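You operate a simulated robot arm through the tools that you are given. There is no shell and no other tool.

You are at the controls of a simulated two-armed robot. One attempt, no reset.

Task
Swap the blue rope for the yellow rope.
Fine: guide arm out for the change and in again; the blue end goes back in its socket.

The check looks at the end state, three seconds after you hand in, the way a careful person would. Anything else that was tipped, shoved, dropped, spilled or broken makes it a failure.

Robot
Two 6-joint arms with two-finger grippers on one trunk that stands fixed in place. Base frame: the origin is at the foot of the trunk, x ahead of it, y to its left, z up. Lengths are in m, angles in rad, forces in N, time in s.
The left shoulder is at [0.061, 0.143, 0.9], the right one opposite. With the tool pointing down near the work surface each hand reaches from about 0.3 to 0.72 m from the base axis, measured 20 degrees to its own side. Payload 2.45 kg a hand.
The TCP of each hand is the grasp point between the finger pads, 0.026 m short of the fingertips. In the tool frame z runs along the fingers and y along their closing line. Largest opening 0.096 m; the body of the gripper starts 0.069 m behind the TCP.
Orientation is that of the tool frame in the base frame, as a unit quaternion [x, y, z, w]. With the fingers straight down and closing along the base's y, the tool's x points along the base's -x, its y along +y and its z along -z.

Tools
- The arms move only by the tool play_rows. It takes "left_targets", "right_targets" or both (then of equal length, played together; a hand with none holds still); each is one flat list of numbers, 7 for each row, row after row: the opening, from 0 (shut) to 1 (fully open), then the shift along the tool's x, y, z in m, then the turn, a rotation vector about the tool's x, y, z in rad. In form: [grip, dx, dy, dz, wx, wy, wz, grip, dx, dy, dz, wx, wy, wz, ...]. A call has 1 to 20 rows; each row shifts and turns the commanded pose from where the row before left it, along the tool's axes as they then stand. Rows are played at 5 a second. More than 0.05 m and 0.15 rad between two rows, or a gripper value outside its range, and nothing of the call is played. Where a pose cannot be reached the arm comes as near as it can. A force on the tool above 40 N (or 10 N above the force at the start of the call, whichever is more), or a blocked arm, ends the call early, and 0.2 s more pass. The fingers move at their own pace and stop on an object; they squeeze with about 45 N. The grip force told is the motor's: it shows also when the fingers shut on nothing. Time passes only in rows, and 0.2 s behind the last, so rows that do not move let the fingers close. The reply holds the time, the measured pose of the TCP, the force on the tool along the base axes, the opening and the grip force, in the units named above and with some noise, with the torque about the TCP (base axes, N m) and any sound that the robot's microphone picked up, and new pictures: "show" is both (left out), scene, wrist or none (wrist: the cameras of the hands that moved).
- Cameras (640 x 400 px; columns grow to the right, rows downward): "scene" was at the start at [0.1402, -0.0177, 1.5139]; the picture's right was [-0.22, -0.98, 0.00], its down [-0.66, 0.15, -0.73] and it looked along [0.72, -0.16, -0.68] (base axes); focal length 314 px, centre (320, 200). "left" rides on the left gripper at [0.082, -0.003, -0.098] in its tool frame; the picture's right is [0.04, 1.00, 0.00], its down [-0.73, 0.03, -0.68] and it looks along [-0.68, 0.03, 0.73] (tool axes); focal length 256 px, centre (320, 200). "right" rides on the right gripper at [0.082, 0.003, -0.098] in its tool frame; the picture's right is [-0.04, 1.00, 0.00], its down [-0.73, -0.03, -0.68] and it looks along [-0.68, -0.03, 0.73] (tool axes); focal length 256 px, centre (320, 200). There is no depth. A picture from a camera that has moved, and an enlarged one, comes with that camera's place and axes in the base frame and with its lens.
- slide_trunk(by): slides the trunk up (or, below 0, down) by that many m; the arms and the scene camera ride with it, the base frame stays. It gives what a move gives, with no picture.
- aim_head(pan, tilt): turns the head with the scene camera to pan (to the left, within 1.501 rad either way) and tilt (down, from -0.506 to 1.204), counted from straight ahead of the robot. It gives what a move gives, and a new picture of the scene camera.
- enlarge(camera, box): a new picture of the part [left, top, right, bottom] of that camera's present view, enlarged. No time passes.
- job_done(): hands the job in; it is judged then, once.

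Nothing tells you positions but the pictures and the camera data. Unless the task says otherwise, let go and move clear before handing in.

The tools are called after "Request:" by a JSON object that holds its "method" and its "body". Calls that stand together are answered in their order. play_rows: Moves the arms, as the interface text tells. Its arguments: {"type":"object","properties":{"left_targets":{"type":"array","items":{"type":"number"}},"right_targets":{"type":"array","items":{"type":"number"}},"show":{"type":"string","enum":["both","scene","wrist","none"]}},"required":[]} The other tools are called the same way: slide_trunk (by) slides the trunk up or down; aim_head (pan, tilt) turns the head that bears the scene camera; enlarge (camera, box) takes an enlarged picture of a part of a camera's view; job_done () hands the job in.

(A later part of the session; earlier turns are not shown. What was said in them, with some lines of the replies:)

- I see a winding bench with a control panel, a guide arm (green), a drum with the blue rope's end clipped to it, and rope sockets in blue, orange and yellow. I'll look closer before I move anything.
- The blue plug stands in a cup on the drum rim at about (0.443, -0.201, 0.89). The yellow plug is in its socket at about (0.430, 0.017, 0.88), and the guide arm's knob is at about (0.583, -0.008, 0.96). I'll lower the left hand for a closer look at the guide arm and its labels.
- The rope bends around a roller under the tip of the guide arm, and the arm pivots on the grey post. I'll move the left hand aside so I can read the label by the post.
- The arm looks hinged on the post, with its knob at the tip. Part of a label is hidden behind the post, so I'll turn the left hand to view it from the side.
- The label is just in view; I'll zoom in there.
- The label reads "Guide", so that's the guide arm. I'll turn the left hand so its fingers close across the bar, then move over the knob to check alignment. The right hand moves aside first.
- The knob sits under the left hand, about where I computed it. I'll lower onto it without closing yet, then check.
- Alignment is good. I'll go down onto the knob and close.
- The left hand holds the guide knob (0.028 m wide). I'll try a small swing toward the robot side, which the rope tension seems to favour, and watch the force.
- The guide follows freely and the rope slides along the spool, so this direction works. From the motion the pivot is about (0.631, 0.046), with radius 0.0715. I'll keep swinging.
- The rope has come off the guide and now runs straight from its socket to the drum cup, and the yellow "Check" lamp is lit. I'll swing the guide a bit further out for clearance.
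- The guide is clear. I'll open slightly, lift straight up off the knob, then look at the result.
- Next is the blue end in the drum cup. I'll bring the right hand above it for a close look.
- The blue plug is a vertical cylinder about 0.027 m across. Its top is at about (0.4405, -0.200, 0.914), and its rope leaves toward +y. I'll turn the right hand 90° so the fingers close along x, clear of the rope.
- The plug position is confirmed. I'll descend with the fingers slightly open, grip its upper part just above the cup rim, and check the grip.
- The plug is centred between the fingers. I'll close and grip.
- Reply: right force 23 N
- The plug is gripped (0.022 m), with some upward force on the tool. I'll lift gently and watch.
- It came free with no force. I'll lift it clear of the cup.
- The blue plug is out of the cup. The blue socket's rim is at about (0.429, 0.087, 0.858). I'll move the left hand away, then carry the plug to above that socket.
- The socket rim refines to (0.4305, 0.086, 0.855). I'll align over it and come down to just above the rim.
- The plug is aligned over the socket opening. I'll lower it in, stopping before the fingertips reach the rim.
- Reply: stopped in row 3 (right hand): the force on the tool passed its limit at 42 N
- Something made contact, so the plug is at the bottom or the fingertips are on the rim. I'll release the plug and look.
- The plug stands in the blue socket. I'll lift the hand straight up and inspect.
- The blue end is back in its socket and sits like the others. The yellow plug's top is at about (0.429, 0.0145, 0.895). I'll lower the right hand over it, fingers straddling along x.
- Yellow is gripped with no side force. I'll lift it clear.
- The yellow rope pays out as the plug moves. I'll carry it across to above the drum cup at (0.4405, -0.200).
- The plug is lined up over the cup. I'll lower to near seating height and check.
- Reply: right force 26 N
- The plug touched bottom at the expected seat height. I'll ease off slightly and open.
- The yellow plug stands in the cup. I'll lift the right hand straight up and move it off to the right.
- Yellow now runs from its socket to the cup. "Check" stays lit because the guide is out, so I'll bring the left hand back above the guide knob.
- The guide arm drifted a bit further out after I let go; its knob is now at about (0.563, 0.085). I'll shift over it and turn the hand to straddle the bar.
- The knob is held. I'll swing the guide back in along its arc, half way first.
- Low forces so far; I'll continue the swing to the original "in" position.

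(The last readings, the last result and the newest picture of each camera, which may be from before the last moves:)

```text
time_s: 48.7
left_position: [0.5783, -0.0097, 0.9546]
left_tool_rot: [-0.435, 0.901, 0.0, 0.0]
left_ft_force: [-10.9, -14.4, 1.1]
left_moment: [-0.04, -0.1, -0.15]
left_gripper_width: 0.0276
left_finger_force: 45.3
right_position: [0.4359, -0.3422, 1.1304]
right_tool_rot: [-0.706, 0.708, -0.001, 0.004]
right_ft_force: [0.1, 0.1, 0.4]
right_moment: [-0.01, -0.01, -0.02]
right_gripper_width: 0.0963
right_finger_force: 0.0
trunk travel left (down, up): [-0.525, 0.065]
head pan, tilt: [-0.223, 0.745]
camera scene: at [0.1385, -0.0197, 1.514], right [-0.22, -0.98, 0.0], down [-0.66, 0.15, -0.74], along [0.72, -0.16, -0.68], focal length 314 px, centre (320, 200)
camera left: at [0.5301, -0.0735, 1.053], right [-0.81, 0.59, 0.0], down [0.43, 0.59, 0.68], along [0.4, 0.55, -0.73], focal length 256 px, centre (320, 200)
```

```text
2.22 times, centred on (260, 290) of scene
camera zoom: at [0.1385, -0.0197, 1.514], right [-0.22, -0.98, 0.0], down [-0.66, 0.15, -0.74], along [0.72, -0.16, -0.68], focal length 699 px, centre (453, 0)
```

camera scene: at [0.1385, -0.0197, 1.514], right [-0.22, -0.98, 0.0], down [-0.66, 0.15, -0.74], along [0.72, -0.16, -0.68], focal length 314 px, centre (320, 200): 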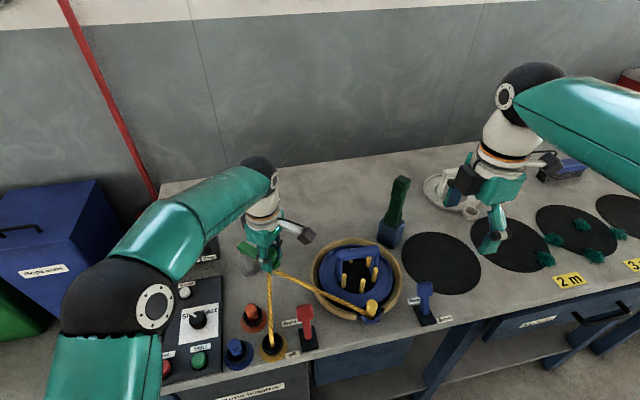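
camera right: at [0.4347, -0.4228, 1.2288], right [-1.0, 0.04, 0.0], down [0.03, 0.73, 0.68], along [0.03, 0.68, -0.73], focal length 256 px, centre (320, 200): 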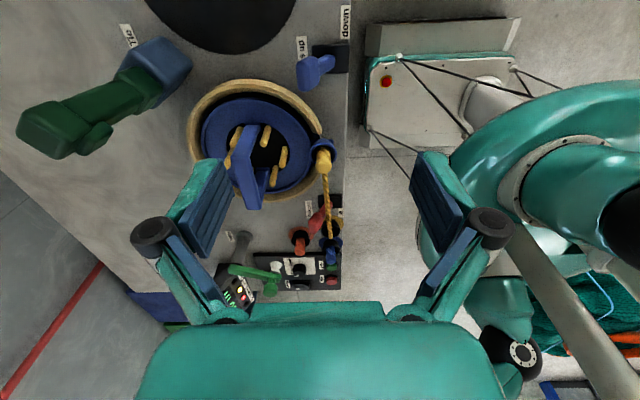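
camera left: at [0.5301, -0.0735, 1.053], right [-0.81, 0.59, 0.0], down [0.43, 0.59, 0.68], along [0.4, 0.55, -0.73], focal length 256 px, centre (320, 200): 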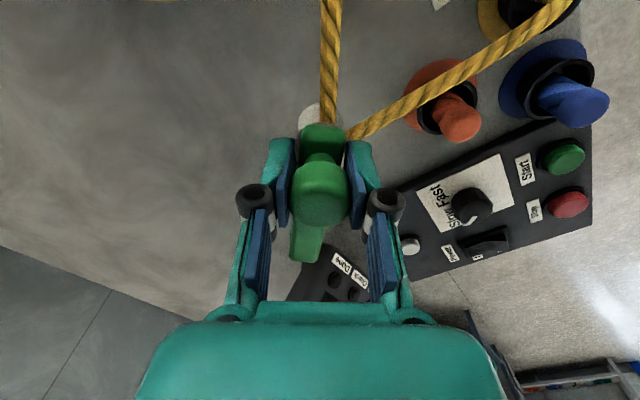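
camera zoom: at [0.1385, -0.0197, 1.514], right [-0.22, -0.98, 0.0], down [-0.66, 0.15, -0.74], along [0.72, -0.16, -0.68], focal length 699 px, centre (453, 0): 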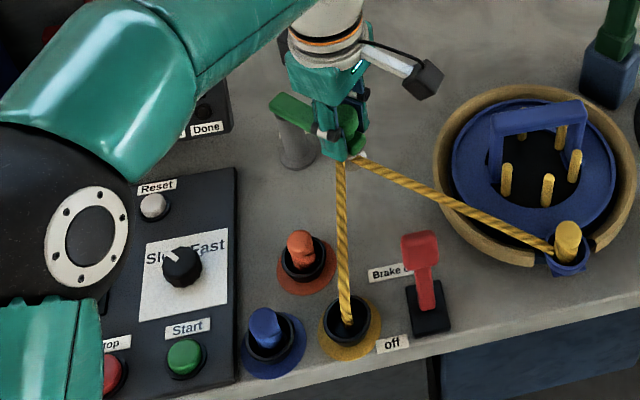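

The yellow rope now runs around the guide spool. There's some radial strain in the grip, so I'll ease that, nudge a little further in, and check the lamps.

Request:
{"method": "play_rows", "body": {"left_targets": [0.25, -0.004, 0, 0, 0, 0, 0, 0.25, -0.001, -0.004, 0, 0, 0, -0.05, 0.25, 0, 0, 0, 0, 0, 0], "show": "both"}}

Request:
{"method": "enlarge", "body": {"camera": "scene", "box": [130, 200, 390, 380]}}

Request:
{"method": "enlarge", "body": {"camera": "left", "box": [200, 80, 440, 260]}}

```text
time_s: 49.5
left_position: [0.5803, -0.009, 0.9544]
left_tool_rot: [-0.457, 0.889, 0.002, -0.003]
left_ft_force: [-31.6, -18.2, -9.5]
left_moment: [0.34, -0.09, 0.11]
left_gripper_width: 0.0276
left_finger_force: 45.1
right_position: [0.4343, -0.3427, 1.1306]
right_tool_rot: [-0.706, 0.708, -0.001, 0.005]
right_ft_force: [0.4, -0.5, 0.1]
right_moment: [-0.03, -0.03, 0.01]
right_gripper_width: 0.0962
right_finger_force: 0.0
trunk travel left (down, up): [-0.525, 0.065]
head pan, tilt: [-0.223, 0.745]
camera scene: at [0.136, -0.0205, 1.5141], right [-0.22, -0.98, 0.0], down [-0.66, 0.15, -0.74], along [0.72, -0.16, -0.68], focal length 314 px, centre (320, 200)
camera left: at [0.5359, -0.0764, 1.0534], right [-0.84, 0.55, 0.0], down [0.41, 0.61, 0.68], along [0.37, 0.57, -0.74], focal length 256 px, centre (320, 200)
```

scene: 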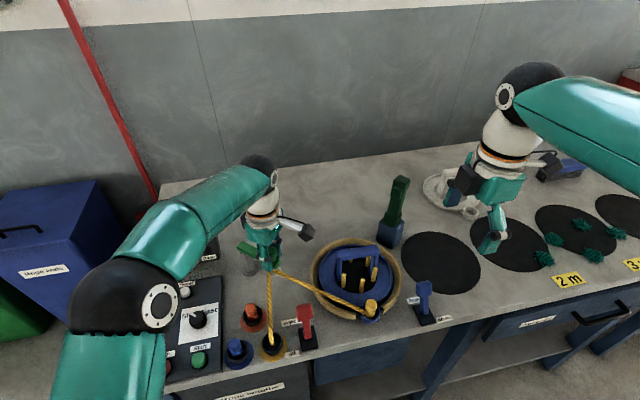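
left: 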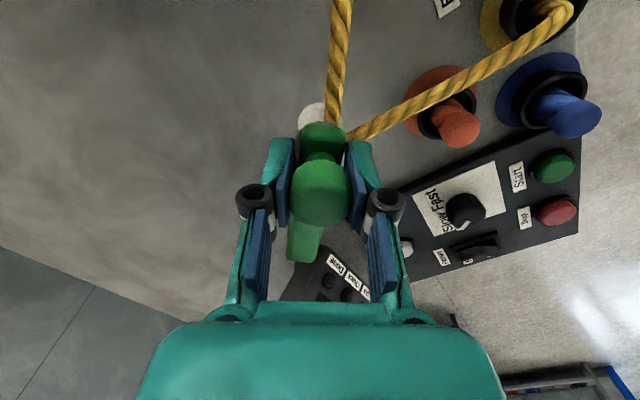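

```text
2.22 times, centred on (260, 290) of scene
camera zoom: at [0.136, -0.0205, 1.5141], right [-0.22, -0.98, 0.0], down [-0.66, 0.15, -0.74], along [0.72, -0.16, -0.68], focal length 699 px, centre (453, 0)
```

zoom: 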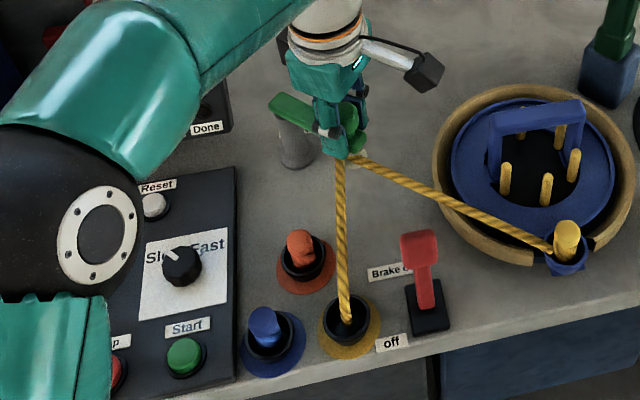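

```text
2.22 times, centred on (320, 170) of left
camera zoom: at [0.5359, -0.0764, 1.0534], right [-0.84, 0.55, 0.0], down [0.41, 0.61, 0.68], along [0.37, 0.57, -0.74], focal length 569 px, centre (320, 267)
```

zoom: 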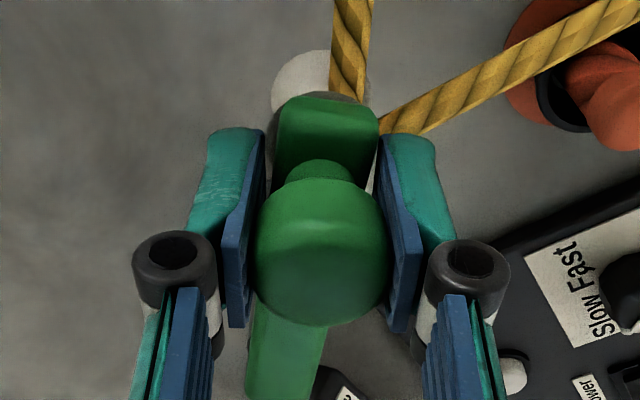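

The guide is against its "in" stop (force rose to about 36 N without movement). I'll ease back slightly, open, and lift off.

Request:
{"method": "play_rows", "body": {"left_targets": [0.25, 0.001, 0.0035, 0, 0, 0, 0, 0.25, 0, 0, 0, 0, 0, 0], "show": "none"}}

```text
time_s: 50.1
left_position: [0.5797, -0.0084, 0.955]
left_tool_rot: [-0.457, 0.889, -0.002, -0.002]
left_ft_force: [-21.1, -23.8, -12.4]
left_moment: [-0.17, -0.09, 0.02]
left_gripper_width: 0.0275
left_finger_force: 45.2
right_position: [0.436, -0.3427, 1.1275]
right_tool_rot: [-0.707, 0.708, 0.0, 0.005]
right_ft_force: [0.3, -0.1, 0.3]
right_moment: [0.0, 0.0, 0.04]
right_gripper_width: 0.0961
right_finger_force: 0.1
trunk travel left (down, up): [-0.525, 0.065]
head pan, tilt: [-0.223, 0.745]
```

Request:
{"method": "play_rows", "body": {"left_targets": [0.25, 0.004, 0, 0, 0, 0, 0, 0.25, 0, 0, 0, 0, 0, 0], "show": "none"}}

```text
time_s: 50.7
left_position: [0.581, -0.0076, 0.9541]
left_tool_rot: [-0.458, 0.889, -0.002, 0.001]
left_ft_force: [-11.5, -12.6, -10.4]
left_moment: [-0.9, 0.41, -0.04]
left_gripper_width: 0.0275
left_finger_force: 45.2
right_position: [0.4372, -0.3414, 1.1294]
right_tool_rot: [-0.707, 0.707, 0.0, 0.004]
right_ft_force: [0.3, 0.7, 0.1]
right_moment: [0.0, -0.03, -0.02]
right_gripper_width: 0.0958
right_finger_force: 0.0
trunk travel left (down, up): [-0.525, 0.065]
head pan, tilt: [-0.223, 0.745]
```

Strain is dropping. One more small ease outward, then I'll open and lift.

Request:
{"method": "play_rows", "body": {"left_targets": [0.25, 0.003, 0, 0, 0, 0, 0, 0.25, 0.001, 0, 0, 0, 0, 0, 0.45, 0, 0, 0, 0, 0, 0, 0.5, 0, 0, 0, 0, 0, 0, 0.5, 0, 0, 0, 0, 0, 0], "show": "wrist"}}

Request:
{"method": "enlarge", "body": {"camera": "left", "box": [200, 80, 440, 260]}}

```text
time_s: 51.9
left_position: [0.5783, -0.0101, 0.955]
left_tool_rot: [-0.457, 0.889, -0.001, 0.001]
left_ft_force: [0.8, 1.0, 1.2]
left_moment: [-0.01, -0.02, 0.03]
left_gripper_width: 0.0481
left_finger_force: 0.1
right_position: [0.4384, -0.3393, 1.1293]
right_tool_rot: [-0.706, 0.708, 0.0, 0.003]
right_ft_force: [0.3, -0.1, -0.6]
right_moment: [0.02, -0.03, 0.02]
right_gripper_width: 0.0962
right_finger_force: 0.1
trunk travel left (down, up): [-0.525, 0.065]
head pan, tilt: [-0.223, 0.745]
camera left: at [0.5339, -0.0778, 1.0527], right [-0.84, 0.55, 0.0], down [0.4, 0.61, 0.68], along [0.37, 0.57, -0.73], focal length 256 px, centre (320, 200)
```

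left: 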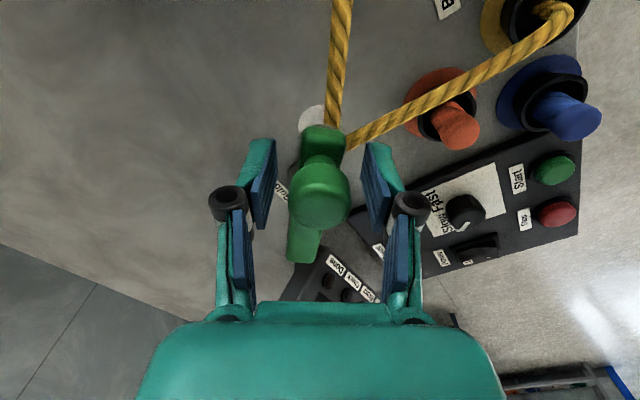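

```text
2.22 times, centred on (320, 170) of left
camera zoom: at [0.5339, -0.0778, 1.0527], right [-0.84, 0.55, 0.0], down [0.4, 0.61, 0.68], along [0.37, 0.57, -0.73], focal length 569 px, centre (320, 267)
```

zoom: 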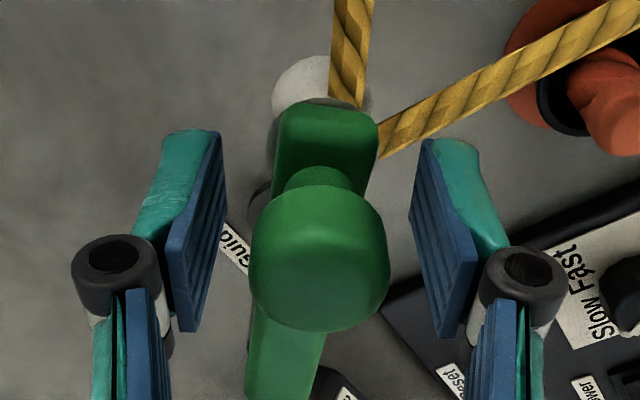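

The knob is free and the guide is holding. I'll lift straight up and move the left hand away to the left.

Request:
{"method": "play_rows", "body": {"left_targets": [0.5, 0, 0, -0.03, 0, 0, 0, 0.5, 0, 0, -0.04, 0, 0, 0, 0.5, 0, 0, -0.045, 0, 0, 0, 1, 0, 0, -0.045, 0, 0, 0, 1, -0.02, 0.035, 0, 0, 0, 0, 1, -0.02, 0.04, 0, 0, 0, 0, 1, -0.02, 0.04, 0, 0, 0, 0, 1, -0.02, 0.04, 0, 0, 0, 0.1, 1, -0.02, 0.04, 0, 0, 0, 0.1, 1, -0.02, 0.04, 0, 0, 0, 0.1, 1, 0, 0.045, 0, 0, 0, 0.1], "show": "both"}}

Request:
{"method": "enlarge", "body": {"camera": "scene", "box": [130, 200, 410, 390]}}

Request:
{"method": "enlarge", "body": {"camera": "scene", "box": [225, 225, 305, 285]}}

Request:
{"method": "enlarge", "body": {"camera": "scene", "box": [130, 200, 250, 290]}}

```text
time_s: 54.3
left_position: [0.4391, 0.2678, 1.1158]
left_tool_rot: [-0.27, 0.963, -0.001, 0.001]
left_ft_force: [-0.8, -0.6, 0.5]
left_moment: [-0.03, -0.02, 0.0]
left_gripper_width: 0.0961
left_finger_force: 0.1
right_position: [0.4366, -0.339, 1.1313]
right_tool_rot: [-0.707, 0.708, -0.001, 0.004]
right_ft_force: [-0.4, -0.3, 0.6]
right_moment: [0.0, -0.02, 0.03]
right_gripper_width: 0.0961
right_finger_force: 0.0
trunk travel left (down, up): [-0.525, 0.065]
head pan, tilt: [-0.223, 0.745]
camera scene: at [0.1385, -0.0169, 1.5141], right [-0.22, -0.98, 0.0], down [-0.66, 0.15, -0.74], along [0.72, -0.16, -0.68], focal length 314 px, centre (320, 200)
camera left: at [0.3713, 0.2227, 1.2134], right [-0.55, 0.83, 0.0], down [0.61, 0.41, 0.68], along [0.57, 0.38, -0.73], focal length 256 px, centre (320, 200)
```

scene: 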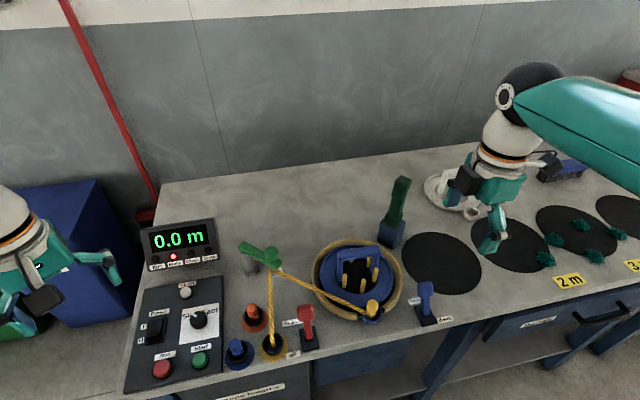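
left: 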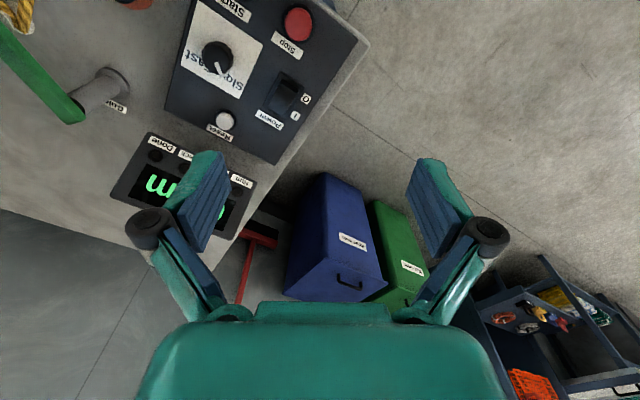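

```text
2.11 times, centred on (270, 295) of scene
camera zoom: at [0.1385, -0.0169, 1.5141], right [-0.22, -0.98, 0.0], down [-0.66, 0.15, -0.74], along [0.72, -0.16, -0.68], focal length 662 px, centre (425, 0)
```

zoom: 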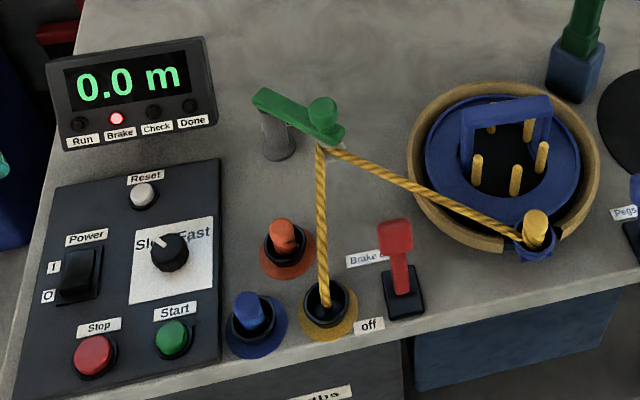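

```text
6.67 times, centred on (265, 255) of scene
camera zoom: at [0.1385, -0.0169, 1.5141], right [-0.22, -0.98, 0.0], down [-0.66, 0.15, -0.74], along [0.72, -0.16, -0.68], focal length 2097 px, centre (687, -167)
```

zoom: 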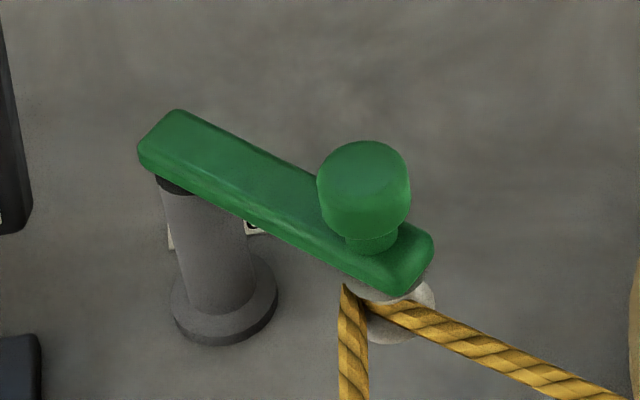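

```text
4.44 times, centred on (190, 245) of scene
camera zoom: at [0.1385, -0.0169, 1.5141], right [-0.22, -0.98, 0.0], down [-0.66, 0.15, -0.74], along [0.72, -0.16, -0.68], focal length 1398 px, centre (898, 0)
```

zoom: 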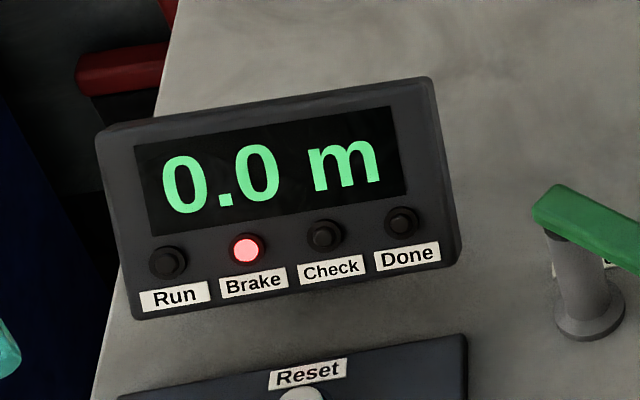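

The guide sits exactly where it began, "Check" is out, and the yellow rope follows the original route. Last, I'll check how both plugs are seated.

Request:
{"method": "enlarge", "body": {"camera": "scene", "box": [330, 270, 420, 340]}}

Request:
{"method": "enlarge", "body": {"camera": "scene", "box": [210, 300, 310, 380]}}

Request:
{"method": "enlarge", "body": {"camera": "right", "box": [220, 80, 420, 280]}}

```text
5.71 times, centred on (375, 305) of scene
camera zoom: at [0.1385, -0.0169, 1.5141], right [-0.22, -0.98, 0.0], down [-0.66, 0.15, -0.74], along [0.72, -0.16, -0.68], focal length 1797 px, centre (6, -400)
```

zoom: 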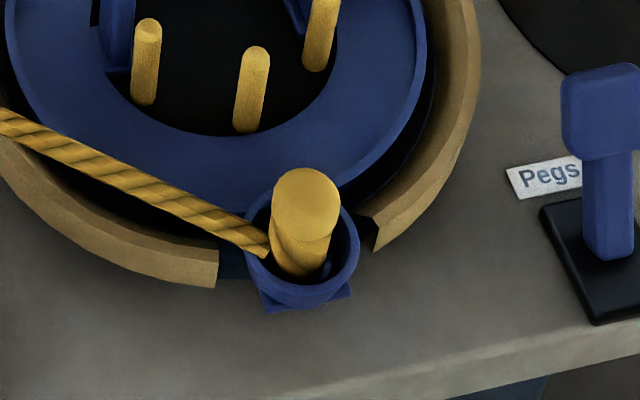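

```text
5.00 times, centred on (260, 340) of scene
camera zoom: at [0.1385, -0.0169, 1.5141], right [-0.22, -0.98, 0.0], down [-0.66, 0.15, -0.74], along [0.72, -0.16, -0.68], focal length 1572 px, centre (620, -500)
```

zoom: 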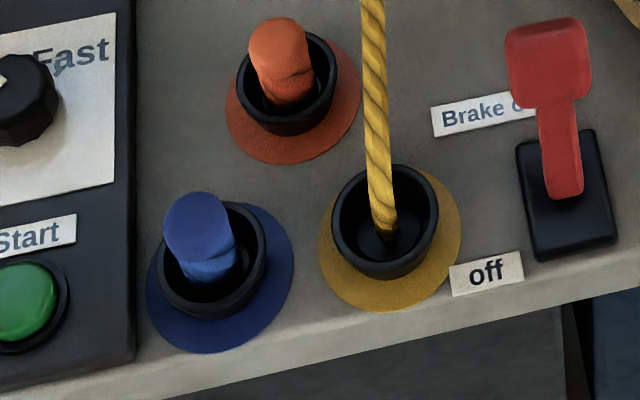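

```text
2.00 times, centred on (320, 180) of right
camera zoom: at [0.4332, -0.4213, 1.2297], right [-1.0, 0.04, -0.01], down [0.03, 0.73, 0.68], along [0.03, 0.68, -0.73], focal length 512 px, centre (320, 240)
```

zoom: 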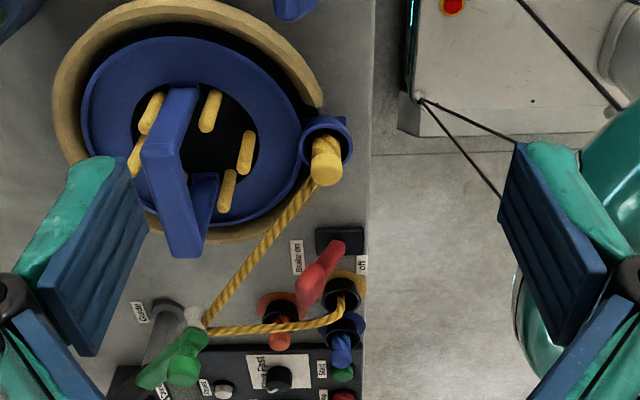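

Both ends are seated: yellow in the drum cup with its rope around the guide, and blue in its own socket. The guide is in, nothing else was disturbed, and both hands are clear, so I'm handing in.

Request:
{"method": "job_done", "body": {}}

```text
The job is handed in.
```

The swap is finished and handed in; I haven't seen the result of the check.

- **Yellow rope:** its end sits in the drum cup, and the rope runs from the yellow socket around the guide spool, the same route the blue rope took.
- **Blue rope:** its end is back in the blue socket and sits much like the orange one beside it.
- **Guide arm:** I swung it out for the change and back in against its stop. It lines up with where it started in the camera picture.
- **Panel and bench:** the "Check" lamp came on while the guide was out and is now off. The brake is still on, and I saw nothing tipped, moved or dropped.

While I lowered the blue end, the arm stopped once at its force limit (42 N). I backed off 2 mm and released it there. Both hands are open and clear of the work.
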